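You operate a simulated robot arm through the tools that you are given. There is no shell and no other tool.

You are at the controls of a simulated robot arm. One attempt, no reset.

TASK
Put things in order on the sofa end of the long desk. At the end: the magnet with the blue grip stands where the magnet with the brown grip stood; the magnet with the brown grip stands on top of the grey box; the orange plug cup is on the black coaster; the magnet with the pink grip stands where the magnet with the blue grip stood; whatever was shut is shut again. Leave all else as you found it, and nothing knocked over. Set down upright: orange plug cup.
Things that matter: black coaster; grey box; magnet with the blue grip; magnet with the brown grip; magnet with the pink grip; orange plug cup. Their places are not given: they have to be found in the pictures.

It is judged by the outcome, as a careful person would: the job done as asked, and still so three seconds after it is handed in. It fails if anything else is knocked over, pushed out of place, dropped, spilled or broken.

THE ROBOT
A 6-joint arm with a two-finger parallel gripper, fixed in place. Base frame: the origin is at the foot of the arm, x ahead of it, y to its left, z up; the work surface is at about z = 0. Units: mm, degrees, N and s.
With the tool pointing down near the work surface it reaches from about 120 to 500 mm from the base axis. Its first joint turns from -72.0 to 72.0 degrees. Payload 0.65 kg.
The TCP is the grasp point between the finger pads, 25 mm short of the fingertips. In the tool frame z runs along the fingers and y along their closing line. Largest opening 76 mm; finger width 18, thickness 10; the body of the gripper, 36 by 78 mm, starts 45 mm behind the TCP.
Orientation is that of the tool frame in the base frame, as [roll, pitch, yaw] about the fixed x, y, z axes, in that order (R = Rz(yaw) Ry(pitch) Rx(roll)). With the fingers straight down and closing along the base's y, the tool's x points along the base's -x, its y along +y and its z along -z.

THE INTERFACE
- The arm moves only by the tool move_arm. Its argument "commands" is text: rows parted by semicolons, each of 6 numbers parted by spaces: the shift along the tool's x, y, z in m, then the turn, a rotation vector about the tool's x, y, z in degrees. In form: dx dy dz rx ry rz; .... A call has 1 to 20 rows; each row shifts and turns the commanded pose from where the row before left it, along the tool's axes as they then stand. "claw" is the finger opening in m, from 0 to 0.076, set as the call begins (left out, the last holds). Each row takes 0.2 s and may step no farther than 50 mm and 8.6 degrees from the row before; otherwise, or with a gripper value out of range, the whole call is refused. Where a pose cannot be reached the arm comes as near as it can. A force on the tool above 40 N (or 10 N above the force at the start of the call, whichever is more), or a blocked arm, ends the call early, and 0.2 s more pass. The fingers move at their own pace (about 108 mm/s each) and stop on an object; they squeeze with about 31 N. The grip force told is the motor's: it shows also when the fingers shut on nothing. Time passes only in rows, and 0.2 s behind the last, so rows that do not move let the fingers close. The reply holds the time, the measured pose of the TCP, the force on the tool along the base axes, the opening and the grip force, in the units named above and with some noise, with the torque about the TCP (base axes, N m) and any sound that the robot's microphone picked up.
- Cameras (640 x 400 px; columns grow to the right, rows downward): "scene" is fixed at [53.6, 278.8, 391.4]; the picture's right is [-0.75, -0.66, 0.00], its down [-0.45, 0.51, -0.73] and it looks along [0.48, -0.55, -0.68] (base axes); focal length 214 px, centre (320, 200). "wrist" rides on the gripper at [58, 11, -81] in the tool frame; the picture's right is [-0.18, 0.98, 0.00], its down [-0.75, -0.14, -0.64] and it looks along [-0.63, -0.12, 0.77] (tool axes); focal length 243 px, centre (320, 200).
- grab_frame(camera): a new picture of that camera. The clock stands still meanwhile.
- locate(camera, pixels): for up to 12 pixels [column, row] of the newest picture of that camera ("zoom" is the newest enlarged one), the place [x, y, z] in the base frame of the surface seen there, good to about 3 mm. The clock stands still meanwhile.
- zoom(camera, box): a new picture of the part [left, top, right, bottom] of that camera's present view, enlarged. The clock stands still meanwhile.
- finish_job(): hands the job in; it is judged then, once.

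Open the gripper and draw the arm clear of the work before you hand the job in, unless the task says otherwise.

The tools are called after "Call:" as a command line: name --argument value ..., lists and objects as JSON in quotes. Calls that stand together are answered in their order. move_arm: Moves the arm, as the interface text tells. Its arguments: {"type":"object","properties":{"commands":{"type":"string"},"claw":{"type":"number"}},"required":["commands"]} The other tools are called the same way: grab_frame (camera) takes a picture; locate (camera, pixels) gives the place of the surface under pixels of a picture; zoom (camera, box) takes an enlarged picture of a part of a camera's view; finish_job () hands the job in.

At the start:

```text
clock: 0.0
eef_pos: [275.6, 17.7, 275.5]
ee_rot: [-180.0, 0.1, -179.9]
ft_force: [-1.2, -0.1, -0.5]
ft_torque: [-0.01, 0.0, -0.03]
width: 76.0
grasp_force: 0.1
```

scene: 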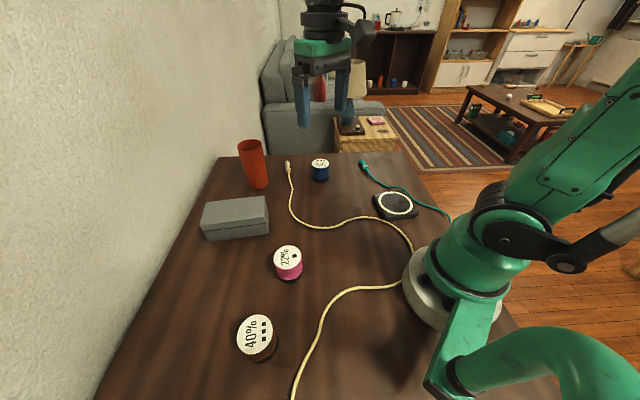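
wrist: 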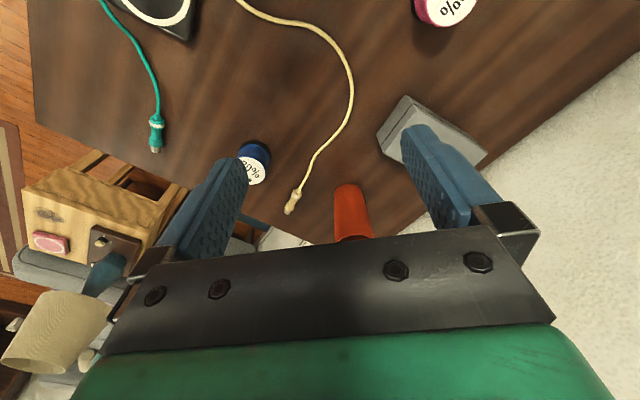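

The scene picture shows the orange cup near (253,163), grey box (235,217), blue magnet (320,169), pink magnet (288,262), brown magnet (257,337), black coaster (395,205). I'll enlarge these regions to see details.

Call:
zoom --camera "scene" --box '[180, 120, 340, 250]'

Call:
zoom --camera "scene" --box '[200, 230, 340, 380]'

Call:
zoom --camera "scene" --box '[340, 140, 460, 240]'

Call:
locate --camera "scene" --pixels '[[320, 162], [288, 255], [258, 332], [395, 203], [251, 143], [258, 187], [234, 209], [202, 205], [267, 198], [205, 240], [269, 233], [230, 300]]'

```text
3.08 times, centred on (260, 185) of scene
```

zoom: 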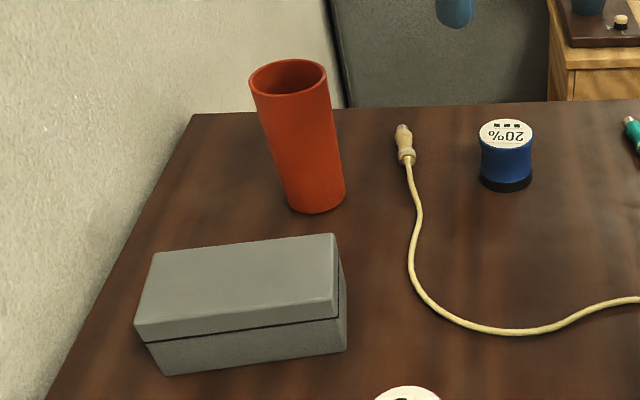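

```text
2.67 times, centred on (270, 305) of scene
```

zoom: 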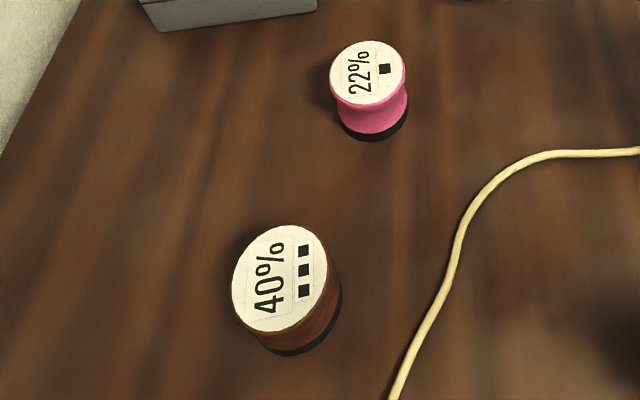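

```text
4.00 times, centred on (400, 190) of scene
```

zoom: 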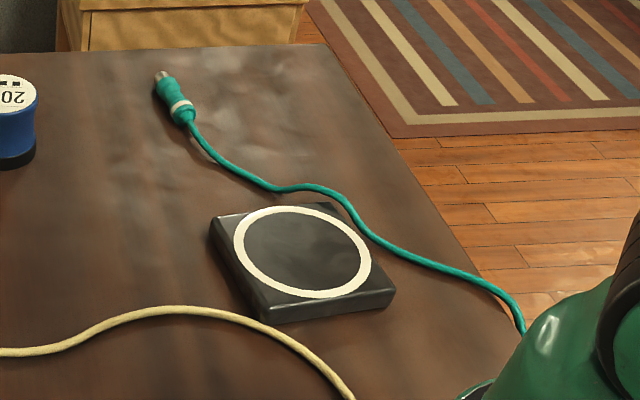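

```text
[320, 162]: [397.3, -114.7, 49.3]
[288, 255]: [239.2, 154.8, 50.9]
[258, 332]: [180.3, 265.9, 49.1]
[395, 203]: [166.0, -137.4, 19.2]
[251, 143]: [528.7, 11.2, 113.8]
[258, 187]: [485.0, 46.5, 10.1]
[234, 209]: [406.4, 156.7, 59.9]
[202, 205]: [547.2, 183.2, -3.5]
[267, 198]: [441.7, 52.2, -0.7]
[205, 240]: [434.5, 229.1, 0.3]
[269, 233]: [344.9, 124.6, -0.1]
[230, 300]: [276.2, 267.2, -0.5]
```

The last zoom shows the coaster: a black square with a white ring centred near zoom (302,251). I'll get its corners, ring centre and the teal cable beside it.

Call:
locate --camera "zoom" --pixels '[[302, 251], [236, 245], [369, 262], [300, 207], [300, 296], [212, 222], [266, 308], [393, 290], [330, 204], [385, 235], [185, 112], [300, 188]]'

Call:
grab_frame --camera "wrist"

```text
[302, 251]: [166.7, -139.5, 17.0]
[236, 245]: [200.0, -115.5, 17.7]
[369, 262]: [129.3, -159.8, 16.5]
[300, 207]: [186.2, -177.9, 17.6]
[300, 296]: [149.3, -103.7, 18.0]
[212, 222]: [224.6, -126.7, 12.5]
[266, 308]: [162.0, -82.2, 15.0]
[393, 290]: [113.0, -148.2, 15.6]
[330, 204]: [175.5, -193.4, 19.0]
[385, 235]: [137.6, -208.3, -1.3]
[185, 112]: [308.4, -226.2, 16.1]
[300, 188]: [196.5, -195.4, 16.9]
```

```text
taken
```

wrist: 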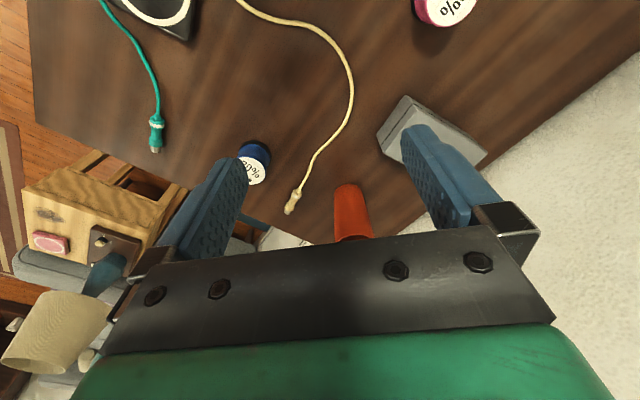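

Coaster centre is about (167,-139.5), top z≈17.5. Now I'll enlarge each magnet for precise positions, starting with the brown one.

Call:
zoom --camera "scene" --box '[222, 300, 302, 370]'

```text
5.71 times, centred on (262, 335) of scene
```

zoom: 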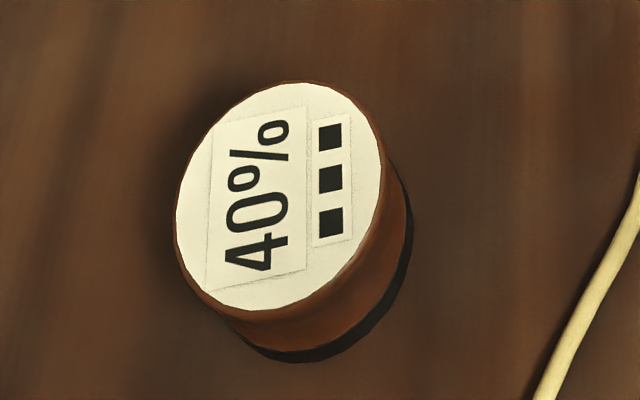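

The brown magnet's top disc spans zoom (177..380, 85..308), with the dark base lower right. I'll locate its rim, centre and base edges.

Call:
locate --camera "zoom" --pixels '[[279, 196], [180, 220], [378, 170], [295, 87], [260, 306], [215, 140], [355, 240], [406, 245], [290, 358], [370, 320], [450, 300], [100, 200]]'

Call:
zoom --camera "scene" --box '[258, 230, 328, 292]'

```text
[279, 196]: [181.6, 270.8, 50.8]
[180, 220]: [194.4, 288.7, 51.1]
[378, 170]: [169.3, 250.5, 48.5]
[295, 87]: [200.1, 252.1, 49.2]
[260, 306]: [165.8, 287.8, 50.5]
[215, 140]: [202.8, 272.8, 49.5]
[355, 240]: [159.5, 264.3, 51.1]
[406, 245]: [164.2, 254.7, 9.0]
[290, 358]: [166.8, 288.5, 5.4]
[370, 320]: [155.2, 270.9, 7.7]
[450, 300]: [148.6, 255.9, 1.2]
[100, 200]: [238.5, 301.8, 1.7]
```

```text
6.45 times, centred on (293, 261) of scene
```

zoom: 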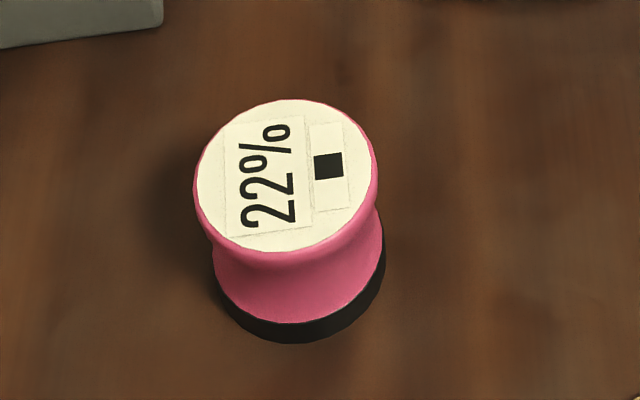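

Brown magnet: centre ≈ (181,270), top z≈50, diameter ≈46. Now locating the pink magnet's rim (zoom 195..375, 100..252) and base.

Call:
locate --camera "zoom" --pixels '[[285, 175], [199, 190], [372, 165], [290, 102], [275, 248], [222, 125], [345, 228], [382, 270], [295, 340], [228, 308], [365, 315], [300, 290]]'

Call:
zoom --camera "scene" --box '[290, 145, 350, 195]'

```text
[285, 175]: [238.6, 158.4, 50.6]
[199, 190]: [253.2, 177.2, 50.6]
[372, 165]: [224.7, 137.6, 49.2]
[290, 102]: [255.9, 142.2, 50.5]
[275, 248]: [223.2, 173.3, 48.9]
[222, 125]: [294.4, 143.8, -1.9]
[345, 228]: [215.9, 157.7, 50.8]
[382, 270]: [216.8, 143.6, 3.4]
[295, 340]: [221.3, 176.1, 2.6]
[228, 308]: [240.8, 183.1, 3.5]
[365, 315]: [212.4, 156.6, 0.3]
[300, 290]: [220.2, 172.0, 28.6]
```

```text
8.00 times, centred on (320, 170) of scene
```

zoom: 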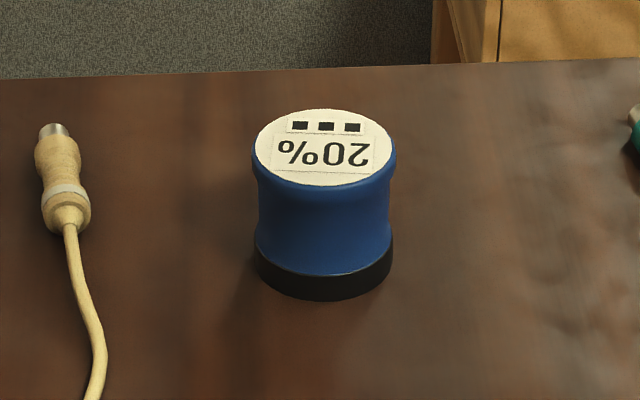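

Pink magnet: centre ≈ (238.5,158), top ≈50. Now the blue one: rim zoom (255..395,108..185), base bottom (322,300).

Call:
locate --camera "zoom" --pixels '[[324, 146], [258, 148], [390, 146], [322, 111], [325, 182], [275, 120], [372, 175], [325, 240], [325, 297], [258, 262], [390, 255], [65, 150]]'

Call:
zoom --camera "scene" --box '[190, 185, 280, 245]'

```text
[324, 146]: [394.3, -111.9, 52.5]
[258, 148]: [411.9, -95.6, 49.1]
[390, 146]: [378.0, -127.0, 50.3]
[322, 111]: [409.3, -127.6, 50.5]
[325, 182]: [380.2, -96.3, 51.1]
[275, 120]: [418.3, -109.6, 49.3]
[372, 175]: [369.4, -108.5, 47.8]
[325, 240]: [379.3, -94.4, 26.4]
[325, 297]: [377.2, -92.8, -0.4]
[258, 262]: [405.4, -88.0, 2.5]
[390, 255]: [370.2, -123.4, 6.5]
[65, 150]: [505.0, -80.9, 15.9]
```

```text
6.67 times, centred on (235, 215) of scene
```

zoom: 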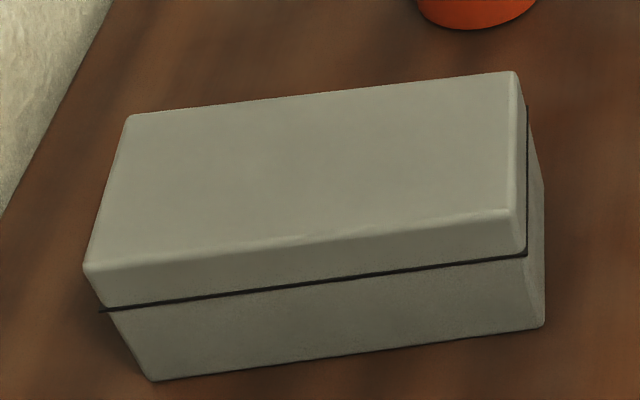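

Blue magnet: centre ≈ (394.5,-112). The grey box has a lid seam and no visible latch on this side; locating the lid corners.

Call:
locate --camera "zoom" --pixels '[[133, 119], [508, 76], [512, 208], [92, 262], [310, 170], [155, 376], [540, 324], [540, 190], [525, 245], [525, 256], [105, 300], [300, 260]]'

Call:
zoom --camera "scene" --box '[225, 130, 285, 195]'

```text
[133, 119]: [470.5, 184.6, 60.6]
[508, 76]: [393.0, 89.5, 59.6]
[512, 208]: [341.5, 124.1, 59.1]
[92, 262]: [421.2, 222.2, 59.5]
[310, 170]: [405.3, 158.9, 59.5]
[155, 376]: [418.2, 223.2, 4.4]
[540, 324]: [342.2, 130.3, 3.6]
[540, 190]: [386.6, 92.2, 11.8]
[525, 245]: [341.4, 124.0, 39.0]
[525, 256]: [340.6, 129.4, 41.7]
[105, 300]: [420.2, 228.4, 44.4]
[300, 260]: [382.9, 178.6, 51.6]
```

```text
6.15 times, centred on (255, 162) of scene
```

zoom: 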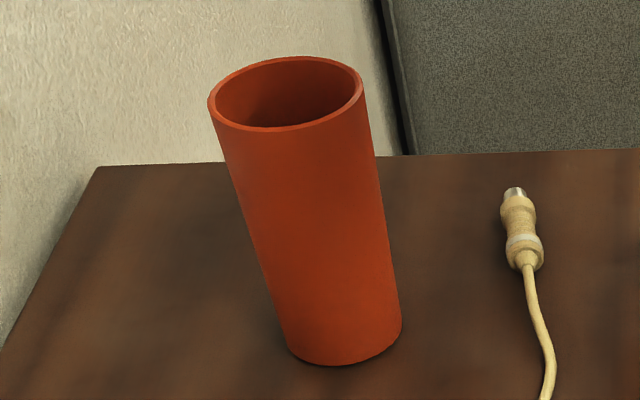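

Box lid centre ≈ (406,155), top z≈59.5, about 123×62 mm with long axis at ~51°. The cup looks empty from here and stands upright; locating its rim and base points.

Call:
locate --camera "zoom" --pixels '[[212, 98], [360, 92], [285, 58], [270, 129], [285, 100], [292, 345], [398, 325], [340, 364], [300, 230], [330, 230], [260, 200], [375, 200]]'

```text
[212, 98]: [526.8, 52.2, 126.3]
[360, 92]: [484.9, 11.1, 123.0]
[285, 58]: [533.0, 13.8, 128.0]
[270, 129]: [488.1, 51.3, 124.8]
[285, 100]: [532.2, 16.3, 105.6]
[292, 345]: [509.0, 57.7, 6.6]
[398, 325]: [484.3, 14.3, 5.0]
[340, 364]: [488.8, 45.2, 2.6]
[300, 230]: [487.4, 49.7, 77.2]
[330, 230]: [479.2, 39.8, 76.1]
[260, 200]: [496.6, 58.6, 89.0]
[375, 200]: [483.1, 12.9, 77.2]
```

Cup: axis ≈ (508,33), diameter ≈58, height ≈125. I'll now check the wall/desk edge near the brown magnet, then bring the open gripper over the brown magnet at a safe height.

Call:
locate --camera "scene" --pixels '[[190, 200], [160, 260], [140, 320], [110, 370], [310, 340], [350, 292], [290, 190], [330, 226], [400, 230], [365, 165], [430, 215], [295, 395]]'

Call:
move_arm --commands "0.0118 0.0315 0 0 0 0; 0.0118 0.0315 0 0 0 0; 0.0118 0.0315 0 0 0 0; 0.0118 0.0315 0 0 0 0; 0.0118 0.0315 0 0 0 0; 0.0118 0.0315 0 0 0 0; 0.0118 0.0315 0 0 0 0; 0.0118 0.0315 0 0 0 0; 0 0 0 0 0 0; 0 0 0 0 0 0" --claw 0.076

```text
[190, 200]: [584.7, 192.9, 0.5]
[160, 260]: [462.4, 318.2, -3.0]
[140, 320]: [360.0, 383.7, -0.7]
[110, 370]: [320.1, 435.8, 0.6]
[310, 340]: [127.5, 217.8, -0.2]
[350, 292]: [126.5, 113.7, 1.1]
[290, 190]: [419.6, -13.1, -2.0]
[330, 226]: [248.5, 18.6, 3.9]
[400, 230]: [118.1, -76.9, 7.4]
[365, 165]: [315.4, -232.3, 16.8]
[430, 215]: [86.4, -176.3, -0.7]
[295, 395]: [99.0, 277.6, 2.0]
```

```text
clock: 2.2
eef_pos: [179.5, 269.5, 275.9]
ee_rot: [-180.0, 0.2, -180.0]
ft_force: [-0.2, -0.5, -0.5]
ft_torque: [-0.04, 0.0, -0.01]
width: 75.7
grasp_force: 0.0
```

The arm is over the brown magnet at (179.5,269.5,276). I'll check with both cameras before descending.

Call:
grab_frame --camera "wrist"

Call:
grab_frame --camera "scene"

```text
taken
```

wrist: 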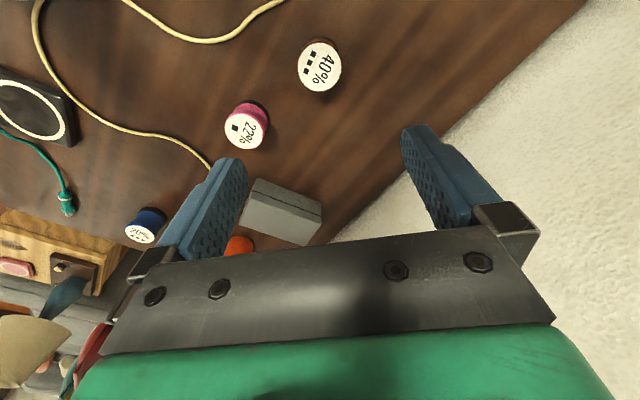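

```text
taken
```

scene: 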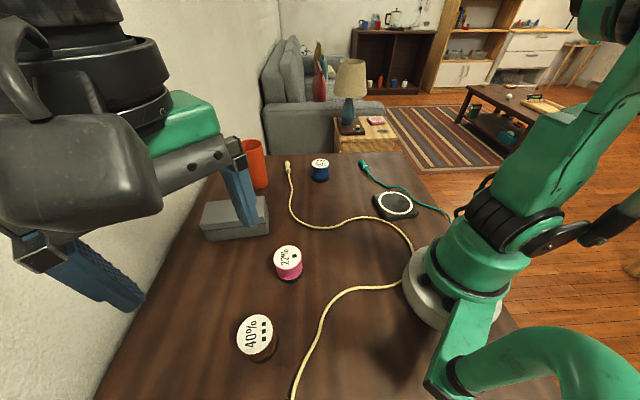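

The wrist view shows the brown top disc centred at about (320,66), pink at (247,127), the wall edge diagonal to the right. I'll locate these to refine positions and the wall clearance.

Call:
locate --camera "wrist" --pixels '[[320, 66], [300, 66], [339, 67], [322, 41], [319, 89], [247, 128], [225, 130], [268, 125], [560, 25], [470, 105], [520, 60], [350, 215]]'

Call:
zoom --camera "wrist" --box '[240, 20, 400, 120]'

```text
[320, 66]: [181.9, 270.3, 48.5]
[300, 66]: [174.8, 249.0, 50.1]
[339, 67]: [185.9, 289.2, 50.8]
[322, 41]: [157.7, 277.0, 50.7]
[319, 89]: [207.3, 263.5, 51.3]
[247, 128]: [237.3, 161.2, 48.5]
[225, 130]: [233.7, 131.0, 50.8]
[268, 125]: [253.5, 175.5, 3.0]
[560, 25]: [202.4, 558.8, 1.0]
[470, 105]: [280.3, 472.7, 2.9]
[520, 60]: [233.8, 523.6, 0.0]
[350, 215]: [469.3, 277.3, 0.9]
```

```text
4.00 times, centred on (320, 70) of wrist
```

zoom: 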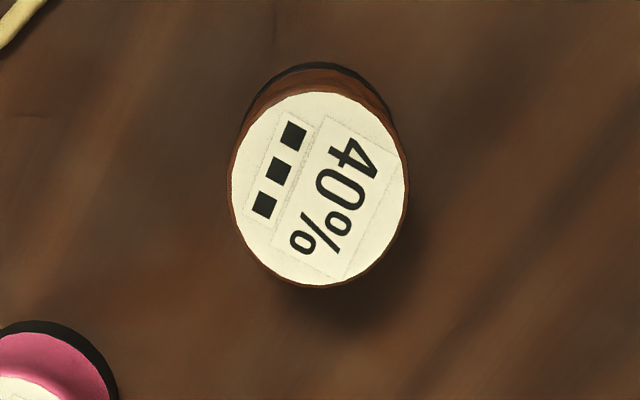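

Both cameras agree the brown magnet's axis is at (182,270); the wall is far off (y≈550). I'll descend around it to TCP z≈32 with the fingers open, closing line along base y.

Call:
move_arm --commands "-0.0025 0.0005 0.04 0 0 0; 0 0 0.04 0 0 0; 0 0 0.04 0 0 0; 0 0 0.04 0 0 0; 0 0 0.03 0 0 0; 0 0 0.02 0 0 0; 0 0 0.02 0 0 0; 0 0 0.014 0 0 0; 0 0 0 0 0 0; 0 0 0 0 0 0" --claw 0.076

Call:
grab_frame --camera "scene"

Call:
grab_frame --camera "wrist"

```text
clock: 4.4
eef_pos: [184.1, 269.7, 29.9]
ee_rot: [179.9, 0.1, 179.9]
ft_force: [0.3, 0.2, 0.1]
ft_torque: [0.0, 0.0, 0.02]
width: 76.1
grasp_force: 0.0
```

```text
taken
```

scene: 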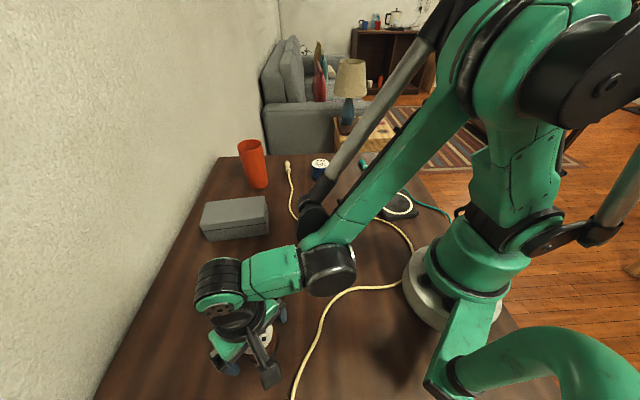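

```text
taken
```

wrist: 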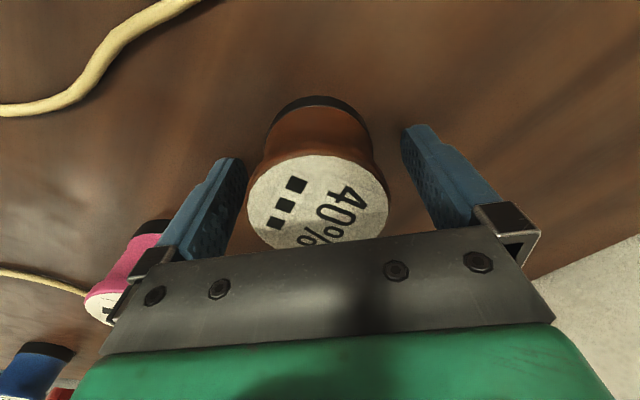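

The brown magnet sits between the open fingers (pads at about px 235 and 410, magnet 250–390). I'll close on it, holding the pose still.

Call:
move_arm --commands "0 0 0 0 0 0; 0 0 0 0 0 0; 0 0 0 0 0 0; 0 0 0 0 0 0" --claw 0.02

```text
clock: 5.4
eef_pos: [184.1, 269.8, 30.3]
ee_rot: [-180.0, 0.1, -179.9]
ft_force: [-0.3, -1.1, 0.0]
ft_torque: [0.02, -0.01, 0.01]
width: 50.9
grasp_force: 30.5
```

The fingers hold at 50.9 mm with 30.5 N. I'll lift gently 20 mm and check the load.

Call:
move_arm --commands "0 0 -0.005 0 0 0; 0 0 -0.005 0 0 0; 0 0 -0.01 0 0 0; 0 0 0 0 0 0; 0 0 0 0 0 0"

Call:
grab_frame --camera "wrist"

```text
clock: 6.6
eef_pos: [183.8, 269.4, 52.2]
ee_rot: [-180.0, 0.1, 179.9]
ft_force: [-0.2, -0.2, -2.2]
ft_torque: [0.04, 0.03, 0.01]
width: 50.8
grasp_force: 31.3
```

```text
taken
```

wrist: 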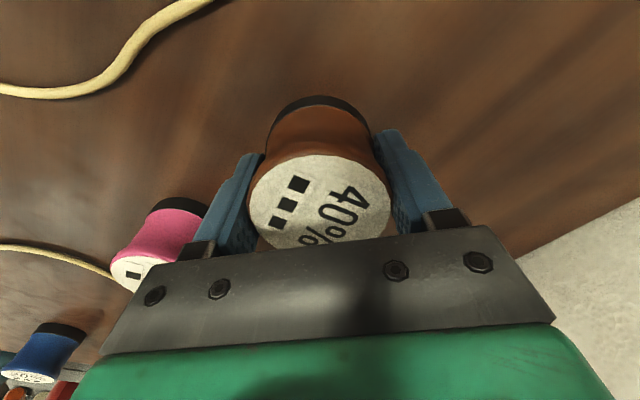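

Lift is clean: load ≈2.2 N, magnet held. I'll raise to about z=180 and carry it over to above the box at (407,155).

Call:
move_arm --commands "0 0 -0.03 0 0 0; 0 0 -0.04 0 0 0; 0 0 -0.04 0 0 0; 0 0 -0.02 0 0 0; -0.0223 -0.0115 0 0 0 0; -0.0223 -0.0115 0 0 0 0; -0.0223 -0.0115 0 0 0 0; -0.0223 -0.0115 0 0 0 0; -0.0223 -0.0115 0 0 0 0; -0.0223 -0.0115 0 0 0 0; -0.0223 -0.0115 0 0 0 0; -0.0223 -0.0115 0 0 0 0; -0.0223 -0.0115 0 0 0 0; -0.0223 -0.0115 0 0 0 0; 0 0 0 0 0 0; 0 0 0 0 0 0"

Call:
grab_frame --camera "scene"

Call:
grab_frame --camera "wrist"

```text
clock: 10.0
eef_pos: [406.7, 154.5, 181.6]
ee_rot: [179.9, 0.0, 180.0]
ft_force: [-0.9, -0.6, -1.6]
ft_torque: [0.01, 0.03, 0.01]
width: 51.1
grasp_force: 30.5
```

```text
taken
```

scene: 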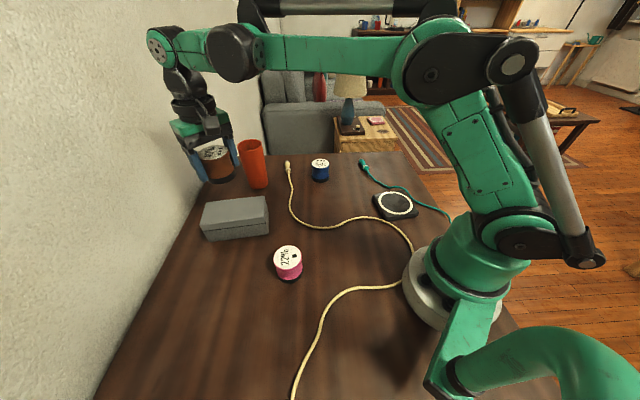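

```text
taken
```

wrist: 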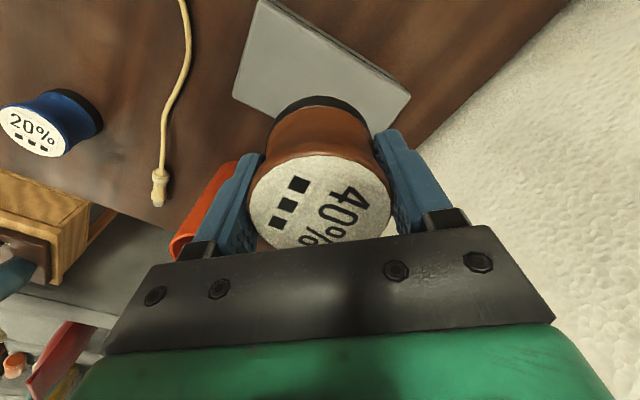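

The magnet is over the box region; box top visible in the wrist picture with corners near (236,95), (264,3) and (407,95). I'll locate those to confirm the centre before lowering.

Call:
locate --camera "wrist" --pixels '[[236, 94], [266, 3], [406, 96], [320, 60], [380, 120]]'

```text
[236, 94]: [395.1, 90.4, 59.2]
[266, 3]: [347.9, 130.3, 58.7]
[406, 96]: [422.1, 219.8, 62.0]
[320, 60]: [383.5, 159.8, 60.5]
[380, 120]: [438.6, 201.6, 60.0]
```

Box centre confirmed at about (407,155). I'll lower to roughly 3 mm above contact (commanded z≈94) and read the force.

Call:
move_arm --commands "0 0 0.025 0 0 0; 0 0 0.025 0 0 0; 0 0 0.02 0 0 0; 0 0 0.01 0 0 0; 0 0 0.004 0 0 0; 0 0 0.003 0 0 0; 0 0 0 0 0 0; 0 0 0 0 0 0"

```text
clock: 11.8
eef_pos: [406.4, 155.8, 95.0]
ee_rot: [-179.9, 0.1, 180.0]
ft_force: [-0.5, -0.1, -1.8]
ft_torque: [0.03, 0.01, 0.03]
width: 50.9
grasp_force: 30.9
```

No contact yet (load still ≈2 N). I'll lower in 1 mm steps for 3 mm and check for contact.

Call:
move_arm --commands "0 0 0.001 0 0 0; 0 0 0.001 0 0 0; 0 0 0.001 0 0 0; 0 0 0 0 0 0"

Call:
grab_frame --camera "scene"

Call:
zoom --camera "scene" --box '[180, 140, 300, 250]'

```text
clock: 12.8
eef_pos: [407.0, 155.4, 91.5]
ee_rot: [180.0, 0.1, 180.0]
ft_force: [0.7, -0.8, -1.1]
ft_torque: [0.03, -0.05, -0.01]
width: 51.1
grasp_force: 31.1
```

```text
taken
```

scene: 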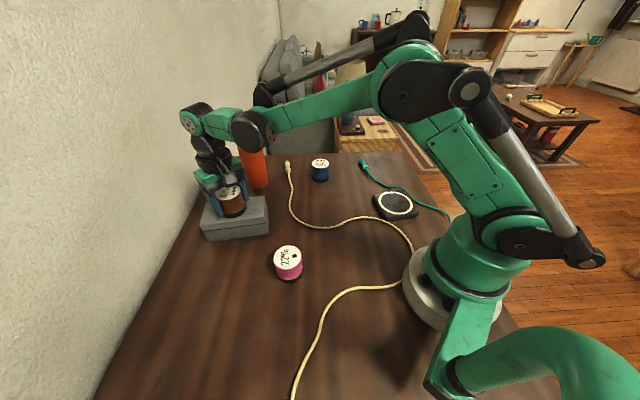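

```text
3.64 times, centred on (240, 195) of scene
```

zoom: 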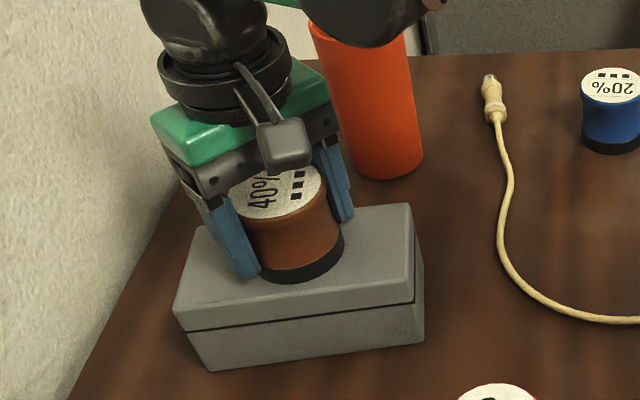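

Load dropped slightly, the base appears at the lid surface. I'll go down 1.5 mm more to make firm contact.

Call:
move_arm --commands "0 0 0.0007 0 0 0; 0 0 0.0008 0 0 0; 0 0 0 0 0 0"

```text
clock: 13.6
eef_pos: [406.9, 156.4, 91.3]
ee_rot: [179.9, 0.0, 180.0]
ft_force: [2.7, -5.4, 20.7]
ft_torque: [-0.15, -0.11, 0.07]
width: 50.8
grasp_force: 31.0
```

Contact is firm (≈21 N up). I'll ease up 1 mm, then open the fingers to 64 mm.

Call:
move_arm --commands "0 0 -0.001 0 0 0; 0 0 0 0 0 0"

Call:
move_arm --commands "0 0 0 0 0 0; 0 0 0 0 0 0" --claw 0.066

Call:
grab_frame --camera "wrist"

```text
clock: 14.2
eef_pos: [406.5, 156.1, 91.5]
ee_rot: [179.9, 0.0, -179.9]
ft_force: [-0.1, 0.0, -1.9]
ft_torque: [-0.02, 0.01, 0.0]
width: 50.9
grasp_force: 31.0
```

```text
clock: 14.8
eef_pos: [405.7, 155.7, 91.0]
ee_rot: [-180.0, 0.1, 180.0]
ft_force: [-0.9, 0.4, 0.3]
ft_torque: [-0.01, 0.02, 0.0]
width: 66.1
grasp_force: 0.0
```

```text
taken
```

wrist: 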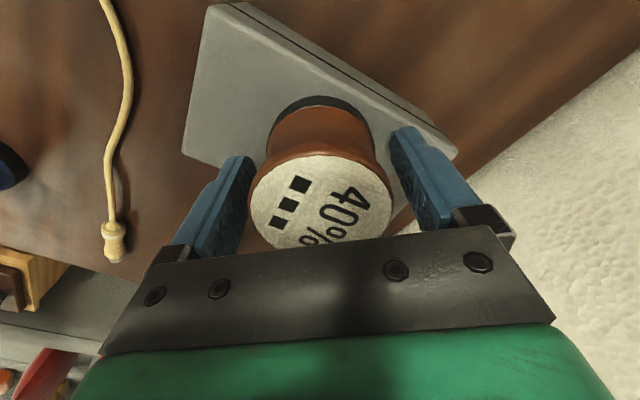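

The brown magnet stands on the lid, fingers clear on both sides. I'll rise straight up to z≈200.

Call:
move_arm --commands "0 0 -0.01 0 0 0; 0 0 -0.02 0 0 0; 0 0 -0.04 0 0 0; 0 0 -0.04 0 0 0; 0 0 0 0 0 0"

Call:
zoom --camera "scene" --box '[180, 140, 300, 250]'

Call:
grab_frame --camera "wrist"

```text
clock: 16.0
eef_pos: [404.4, 154.7, 201.6]
ee_rot: [179.9, 0.0, 179.9]
ft_force: [-1.3, -0.2, 1.4]
ft_torque: [-0.01, 0.03, 0.0]
width: 66.2
grasp_force: 0.0
```

```text
3.64 times, centred on (240, 195) of scene
```

zoom: 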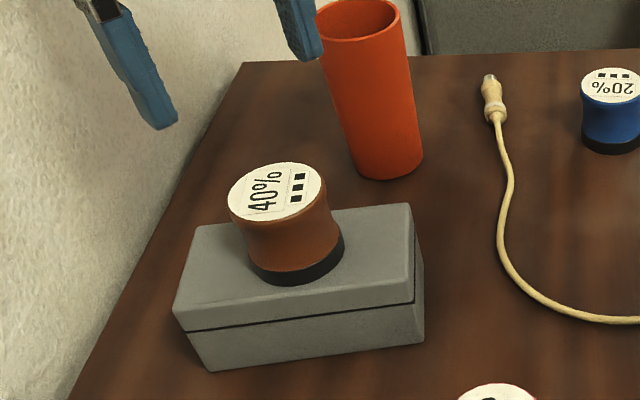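

```text
taken
```

wrist: 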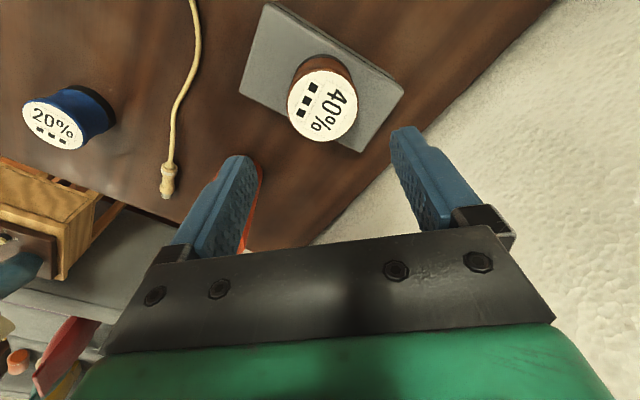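

Brown magnet stands upright, centred on the shut box. Now I travel at z≈201 to above the blue magnet at (394.5,-112).

Call:
move_arm --commands "0.0015 -0.0334 0 0 0 0; 0.0015 -0.0334 0 0 0 0; 0.0015 -0.0334 0 0 0 0; 0.0015 -0.0334 0 0 0 0; 0.0015 -0.0334 0 0 0 0; 0.0015 -0.0334 0 0 0 0; 0.0015 -0.0334 0 0 0 0; 0.0015 -0.0334 0 0 0 0; 0 0 0 0 0 0; 0 0 0 0 0 0" --claw 0.076

Call:
grab_frame --camera "wrist"

Call:
grab_frame --camera "scene"

```text
clock: 18.2
eef_pos: [396.6, -112.9, 204.2]
ee_rot: [180.0, 0.1, -180.0]
ft_force: [0.5, 0.0, 0.5]
ft_torque: [0.01, 0.0, -0.01]
width: 75.9
grasp_force: 0.1
```

```text
taken
```

wrist: 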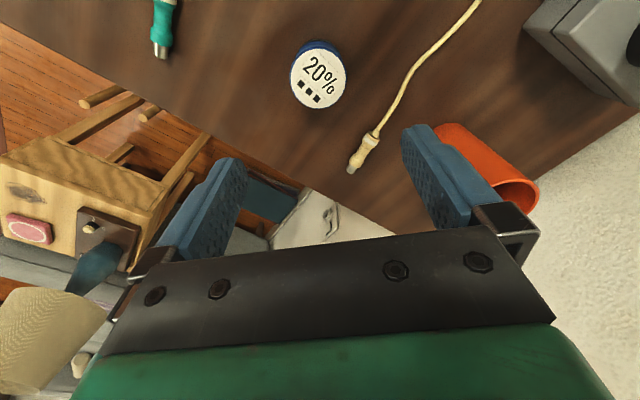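

```text
taken
```

scene: 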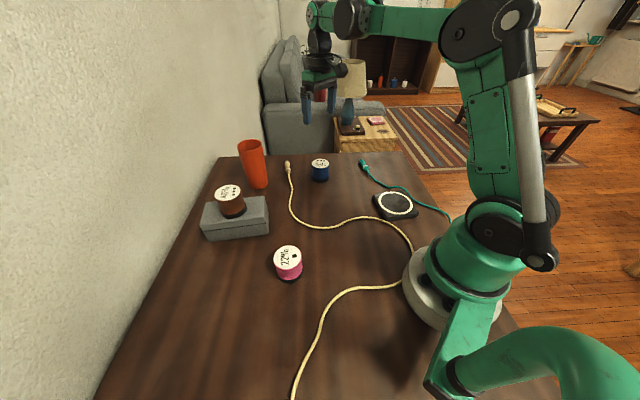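

Blue's top disc is centred at about wrist (318,80). I'll locate its rim, the yellow cable/plug nearest it, and look into the cup.

Call:
locate --camera "wrist" --pixels '[[318, 80], [292, 78], [344, 82], [320, 50], [317, 107], [372, 145], [405, 90], [355, 165], [160, 35]]'

Call:
zoom --camera "wrist" --box '[250, 30, 410, 180]'

Call:
zoom --camera "wrist" --box '[430, 110, 550, 220]'

```text
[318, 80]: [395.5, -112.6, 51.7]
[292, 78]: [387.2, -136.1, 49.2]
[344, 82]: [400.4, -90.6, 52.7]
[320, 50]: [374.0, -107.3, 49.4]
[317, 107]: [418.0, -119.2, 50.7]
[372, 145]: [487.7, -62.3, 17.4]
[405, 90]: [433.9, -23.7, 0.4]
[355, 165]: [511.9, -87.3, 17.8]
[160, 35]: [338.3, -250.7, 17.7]
```

```text
2.67 times, centred on (330, 105) of wrist
```

zoom: 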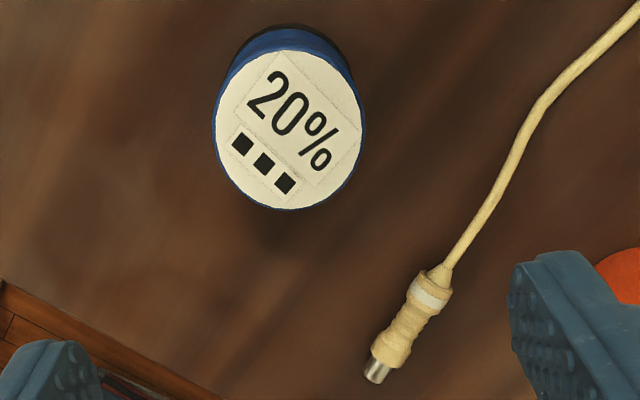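

```text
3.64 times, centred on (490, 165) of wrist
```

zoom: 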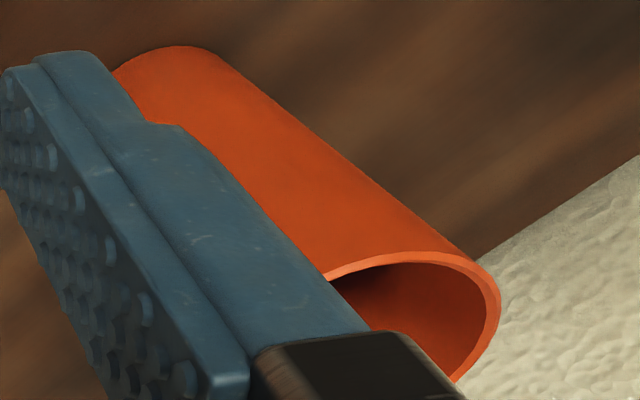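

Blue's axis ≈ (395.3,-112.6), matching the TCP; nearest cable is ~90 mm off to the left. I'll descend to z≈31.

Call:
move_arm --commands "-0.0005 -0.0006 0.04 0 0 0; 0 0 0.04 0 0 0; 0 0 0.03 0 0 0; 0 0 0.02 0 0 0; 0 0 0.02 0 0 0; 0 0 0.01 0 0 0; 0 0 0.01 0 0 0; 0 0 0 0 0 0; 0 0 0 0 0 0"

Call:
grab_frame --camera "wrist"

Call:
grab_frame --camera "scene"

```text
clock: 20.2
eef_pos: [394.8, -112.7, 32.8]
ee_rot: [179.9, 0.1, 180.0]
ft_force: [-0.3, -0.4, 0.4]
ft_torque: [-0.04, 0.04, 0.0]
width: 76.0
grasp_force: 0.1
```

```text
taken
```

wrist: 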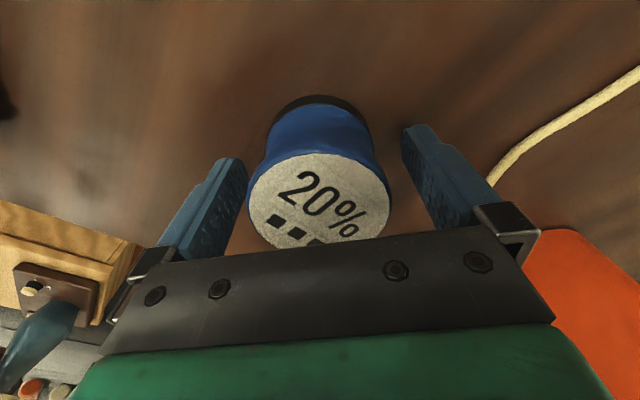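

```text
taken
```

scene: 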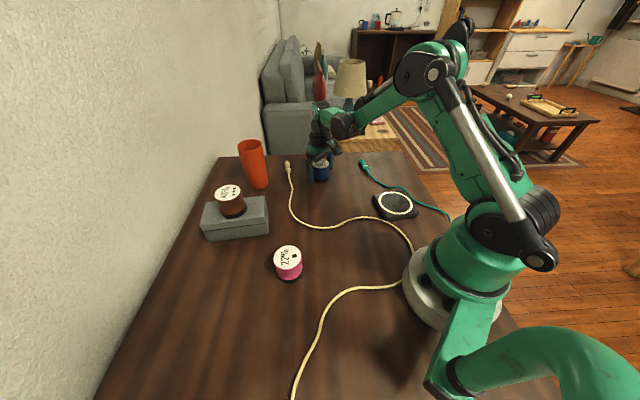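

Blue sits between the pads just as brown did. Close and lift 20 mm.

Call:
move_arm --commands "0 0 0 0 0 0; 0 0 0 0 0 0; 0 0 0 0 0 0; 0 0 0 0 0 0" --claw 0.02

Call:
move_arm --commands "0 0 -0.005 0 0 0; 0 0 -0.005 0 0 0; 0 0 -0.01 0 0 0; 0 0 0 0 0 0; 0 0 0 0 0 0"

Call:
grab_frame --camera "wrist"

```text
clock: 21.2
eef_pos: [395.2, -112.4, 32.2]
ee_rot: [-180.0, 0.1, -179.9]
ft_force: [-0.3, -0.9, 0.3]
ft_torque: [0.02, -0.01, 0.0]
width: 50.9
grasp_force: 30.6
```

```text
clock: 22.4
eef_pos: [396.1, -111.6, 52.5]
ee_rot: [-179.9, 0.2, -179.9]
ft_force: [0.5, -0.3, -1.3]
ft_torque: [-0.01, -0.01, 0.01]
width: 50.9
grasp_force: 31.1
```

```text
taken
```

wrist: 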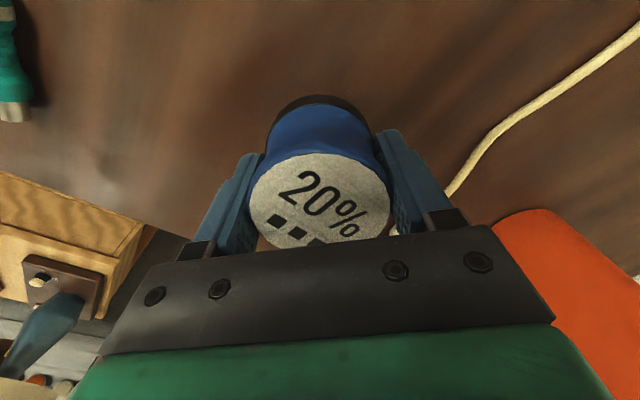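

Blue is held (load ≈1.5–2 N). I'll raise to z≈201 and carry it to above brown's old place (182,270).

Call:
move_arm --commands "0 0 -0.03 0 0 0; 0 0 -0.04 0 0 0; 0 0 -0.04 0 0 0; 0 0 -0.04 0 0 0; 0.01523 0.02733 0 0 0 0; 0.01523 0.02733 0 0 0 0; 0.01523 0.02733 0 0 0 0; 0.01523 0.02733 0 0 0 0; 0.01523 0.02733 0 0 0 0; 0.01523 0.02733 0 0 0 0; 0.01523 0.02733 0 0 0 0; 0.01523 0.02733 0 0 0 0; 0.01523 0.02733 0 0 0 0; 0.01523 0.02733 0 0 0 0; 0.01523 0.02733 0 0 0 0; 0.01523 0.02733 0 0 0 0; 0.01523 0.02733 0 0 0 0; 0.01523 0.02733 0 0 0 0; 0 0 0 0 0 0; 0 0 0 0 0 0"

Call:
grab_frame --camera "scene"

```text
clock: 26.6
eef_pos: [182.4, 272.0, 198.2]
ee_rot: [180.0, 0.1, 180.0]
ft_force: [0.4, -0.1, -3.0]
ft_torque: [-0.02, -0.01, 0.01]
width: 51.2
grasp_force: 31.0
```

```text
taken
```

scene: 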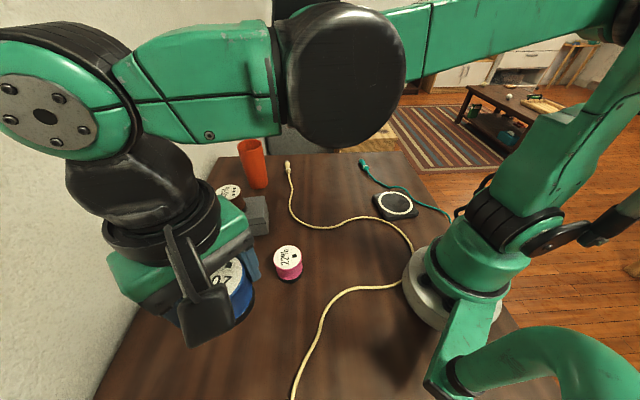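

Arrived at (182,272,198) with blue held. Lower to commanded z≈34, about 3 mm above contact.

Call:
move_arm --commands "0 0 0.03 0 0 0; 0 0 0.03 0 0 0; 0 0 0.03 0 0 0; 0 0 0.03 0 0 0; 0 0 0.02 0 0 0; 0 0 0.015 0 0 0; 0 0 0.007 0 0 0; 0 0 0.005 0 0 0; 0 0 0 0 0 0; 0 0 0 0 0 0"

Call:
grab_frame --camera "scene"

```text
clock: 28.8
eef_pos: [184.0, 270.9, 35.0]
ee_rot: [-179.9, 0.1, -179.9]
ft_force: [0.6, 0.8, -1.0]
ft_torque: [0.0, 0.0, 0.0]
width: 50.8
grasp_force: 30.7
```

```text
taken
```

scene: 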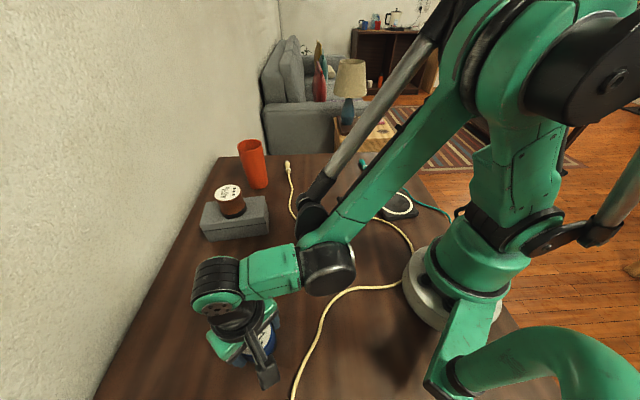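

Not yet touching. I'll lower in sub-millimetre steps toward commanded z≈31.

Call:
move_arm --commands "0 0 0.001 0 0 0; 0 0 0.001 0 0 0; 0 0 0.0005 0 0 0; 0 0 0 0 0 0"

```text
clock: 29.8
eef_pos: [185.1, 269.1, 32.5]
ee_rot: [-180.0, 0.2, -179.9]
ft_force: [-0.4, 0.5, -2.0]
ft_torque: [0.0, -0.03, -0.01]
width: 51.1
grasp_force: 30.9
```

Still free. Another 1 mm in half-millimetre steps.

Call:
move_arm --commands "0 0 0.0005 0 0 0; 0 0 0.0005 0 0 0; 0 0 0 0 0 0"

```text
clock: 30.6
eef_pos: [182.5, 269.8, 30.4]
ee_rot: [179.9, 0.2, 180.0]
ft_force: [1.8, 5.9, 18.2]
ft_torque: [0.09, -0.09, -0.08]
width: 50.9
grasp_force: 31.3
```

Contact on the desk (≈18 N up). I'll ease up 0.5 mm and open to 66 mm, then check with the wrist camera.

Call:
move_arm --commands "0 0 -0.0006 0 0 0; 0 0 0 0 0 0"

Call:
move_arm --commands "0 0 0 0 0 0; 0 0 0 0 0 0" --claw 0.068

Call:
grab_frame --camera "wrist"

```text
clock: 31.2
eef_pos: [183.3, 269.8, 32.0]
ee_rot: [-180.0, 0.2, -180.0]
ft_force: [0.4, 0.2, -1.6]
ft_torque: [0.01, -0.01, 0.0]
width: 50.8
grasp_force: 31.3
```

```text
clock: 31.8
eef_pos: [183.3, 270.7, 31.4]
ee_rot: [-180.0, 0.0, 179.9]
ft_force: [0.8, 0.0, 0.5]
ft_torque: [-0.01, 0.0, -0.01]
width: 68.1
grasp_force: 0.1
```

```text
taken
```

wrist: 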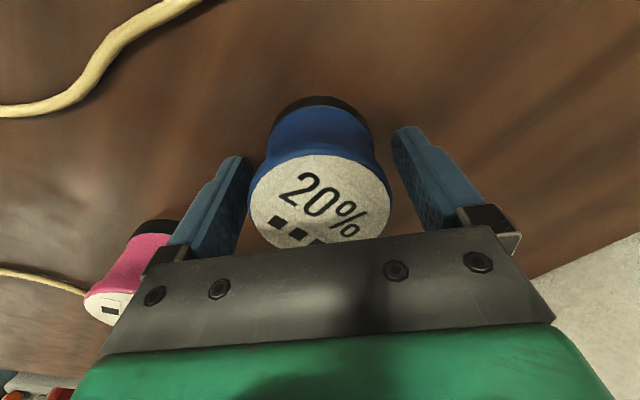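

Blue stands free between the open pads. Rise straight up to z≈200, then view both magnets.

Call:
move_arm --commands "0 0 -0.01 0 0 0; 0 0 -0.02 0 0 0; 0 0 -0.04 0 0 0; 0 0 -0.05 0 0 0; 0 0 -0.05 0 0 0; 0 0 0 0 0 0"

Call:
grab_frame --camera "wrist"

Call:
grab_frame --camera "scene"

```text
clock: 33.2
eef_pos: [183.6, 271.5, 203.7]
ee_rot: [179.9, 0.1, -179.9]
ft_force: [0.7, -1.4, 0.3]
ft_torque: [0.03, 0.02, 0.0]
width: 67.9
grasp_force: 0.0
```

```text
taken
```

wrist: 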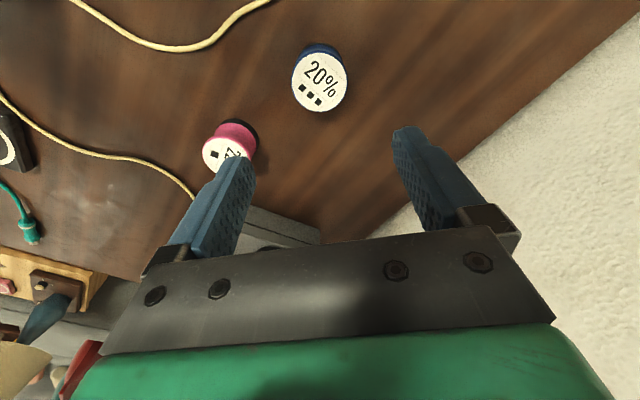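

```text
taken
```

scene: 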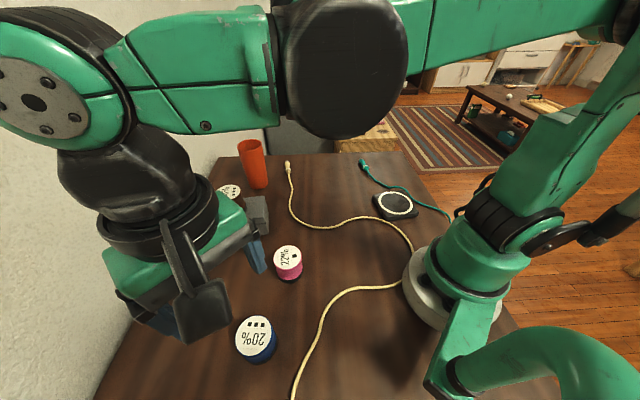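

Blue stands upright at scene (257,338), where brown stood. I'll verify its coordinates and move over to pink at (238.5,158).

Call:
locate --camera "wrist" --pixels '[[320, 82], [294, 80], [346, 83], [320, 54], [319, 110]]'

Call:
move_arm --commands "-0.0113 -0.0222 0 0 0 0; -0.0113 -0.0222 0 0 0 0; -0.0113 -0.0222 0 0 0 0; -0.0113 -0.0222 0 0 0 0; -0.0113 -0.0222 0 0 0 0; 0 0 0 0 0 0; 0 0 0 0 0 0" --claw 0.076

Call:
grab_frame --camera "wrist"

Call:
grab_frame --camera "scene"

```text
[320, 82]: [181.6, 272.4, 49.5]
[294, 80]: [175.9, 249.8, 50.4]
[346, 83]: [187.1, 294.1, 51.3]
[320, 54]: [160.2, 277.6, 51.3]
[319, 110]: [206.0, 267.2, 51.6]
```

```text
clock: 34.8
eef_pos: [237.1, 159.7, 203.4]
ee_rot: [180.0, 0.2, -180.0]
ft_force: [-0.1, -0.9, 0.4]
ft_torque: [-0.03, -0.01, 0.02]
width: 76.1
grasp_force: 0.0
```

```text
taken
```

wrist: 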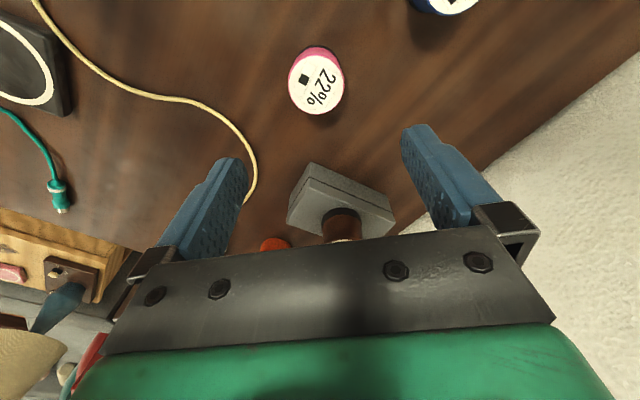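

```text
taken
```

scene: 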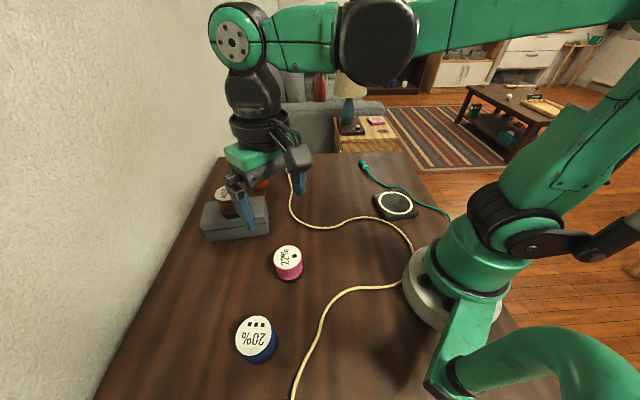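

Blue is at ≈(183,272), matching brown's old spot. Pink's top is at wrist (316,82); locating to fine-align.

Call:
locate --camera "wrist" --pixels '[[316, 83], [290, 80], [342, 84], [318, 55], [315, 112]]'

Call:
zoom --camera "wrist" --box '[266, 33, 366, 133]'

```text
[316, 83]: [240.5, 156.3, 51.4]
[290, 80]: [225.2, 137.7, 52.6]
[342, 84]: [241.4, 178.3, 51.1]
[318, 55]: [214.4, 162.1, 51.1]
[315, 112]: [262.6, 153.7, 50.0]
```

```text
4.00 times, centred on (316, 83) of wrist
```

zoom: 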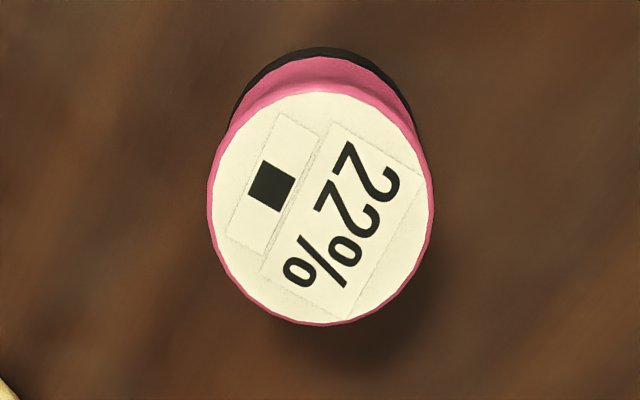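

Pink's axis ≈ (239,157.5). I'll shift −1.5 mm in y and descend to z≈31.

Call:
move_arm --commands "-0.0005 -0.0015 0.04 0 0 0; 0 0 0.04 0 0 0; 0 0 0.03 0 0 0; 0 0 0.02 0 0 0; 0 0 0.02 0 0 0; 0 0 0.01 0 0 0; 0 0 0.01 0 0 0; 0 0 0 0 0 0; 0 0 0 0 0 0"

Call:
grab_frame --camera "wrist"

```text
clock: 36.8
eef_pos: [240.0, 158.2, 32.1]
ee_rot: [-180.0, 0.1, -179.9]
ft_force: [-0.3, 0.4, 0.1]
ft_torque: [-0.01, -0.03, -0.01]
width: 76.0
grasp_force: 0.0
```

```text
taken
```

wrist: 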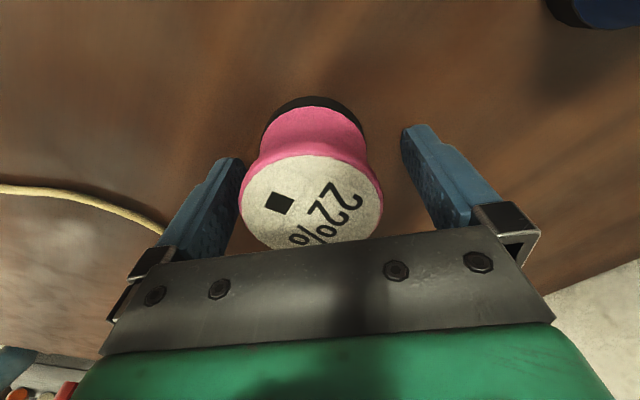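

Pink is slightly left of centre (242–382 versus 249–389 for blue before). I'll shift −2.5 mm in y, then close.

Call:
move_arm --commands "0 -0.0025 0 0 0 0; 0 0 0 0 0 0"

Call:
move_arm --commands "0 0 0 0 0 0; 0 0 0 0 0 0; 0 0 0 0 0 0; 0 0 0 0 0 0" --claw 0.02

Call:
move_arm --commands "0 0 -0.005 0 0 0; 0 0 -0.005 0 0 0; 0 0 -0.01 0 0 0; 0 0 0 0 0 0; 0 0 0 0 0 0"

Call:
grab_frame --camera "wrist"

```text
clock: 37.4
eef_pos: [240.6, 156.8, 32.9]
ee_rot: [179.9, 0.1, 180.0]
ft_force: [-0.7, -0.2, 0.2]
ft_torque: [-0.01, 0.01, 0.04]
width: 76.0
grasp_force: 0.0
```

```text
clock: 38.4
eef_pos: [240.0, 156.1, 31.9]
ee_rot: [-180.0, 0.1, 180.0]
ft_force: [0.2, -1.0, 0.5]
ft_torque: [-0.07, 0.0, 0.02]
width: 50.7
grasp_force: 30.9
```

```text
clock: 39.6
eef_pos: [240.6, 155.5, 52.3]
ee_rot: [-179.9, 0.0, 180.0]
ft_force: [0.8, 0.5, -2.4]
ft_torque: [0.02, 0.0, -0.01]
width: 50.4
grasp_force: 31.0
```

```text
taken
```

wrist: 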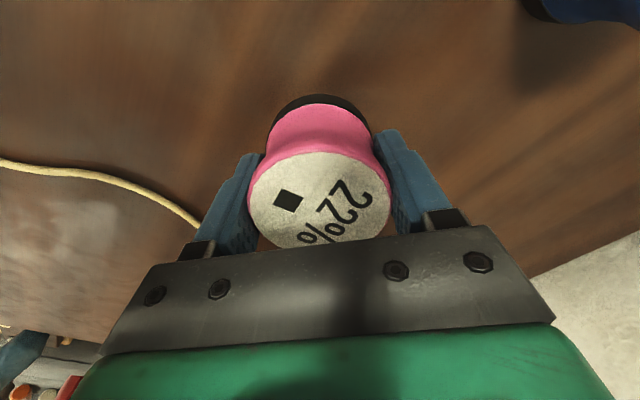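

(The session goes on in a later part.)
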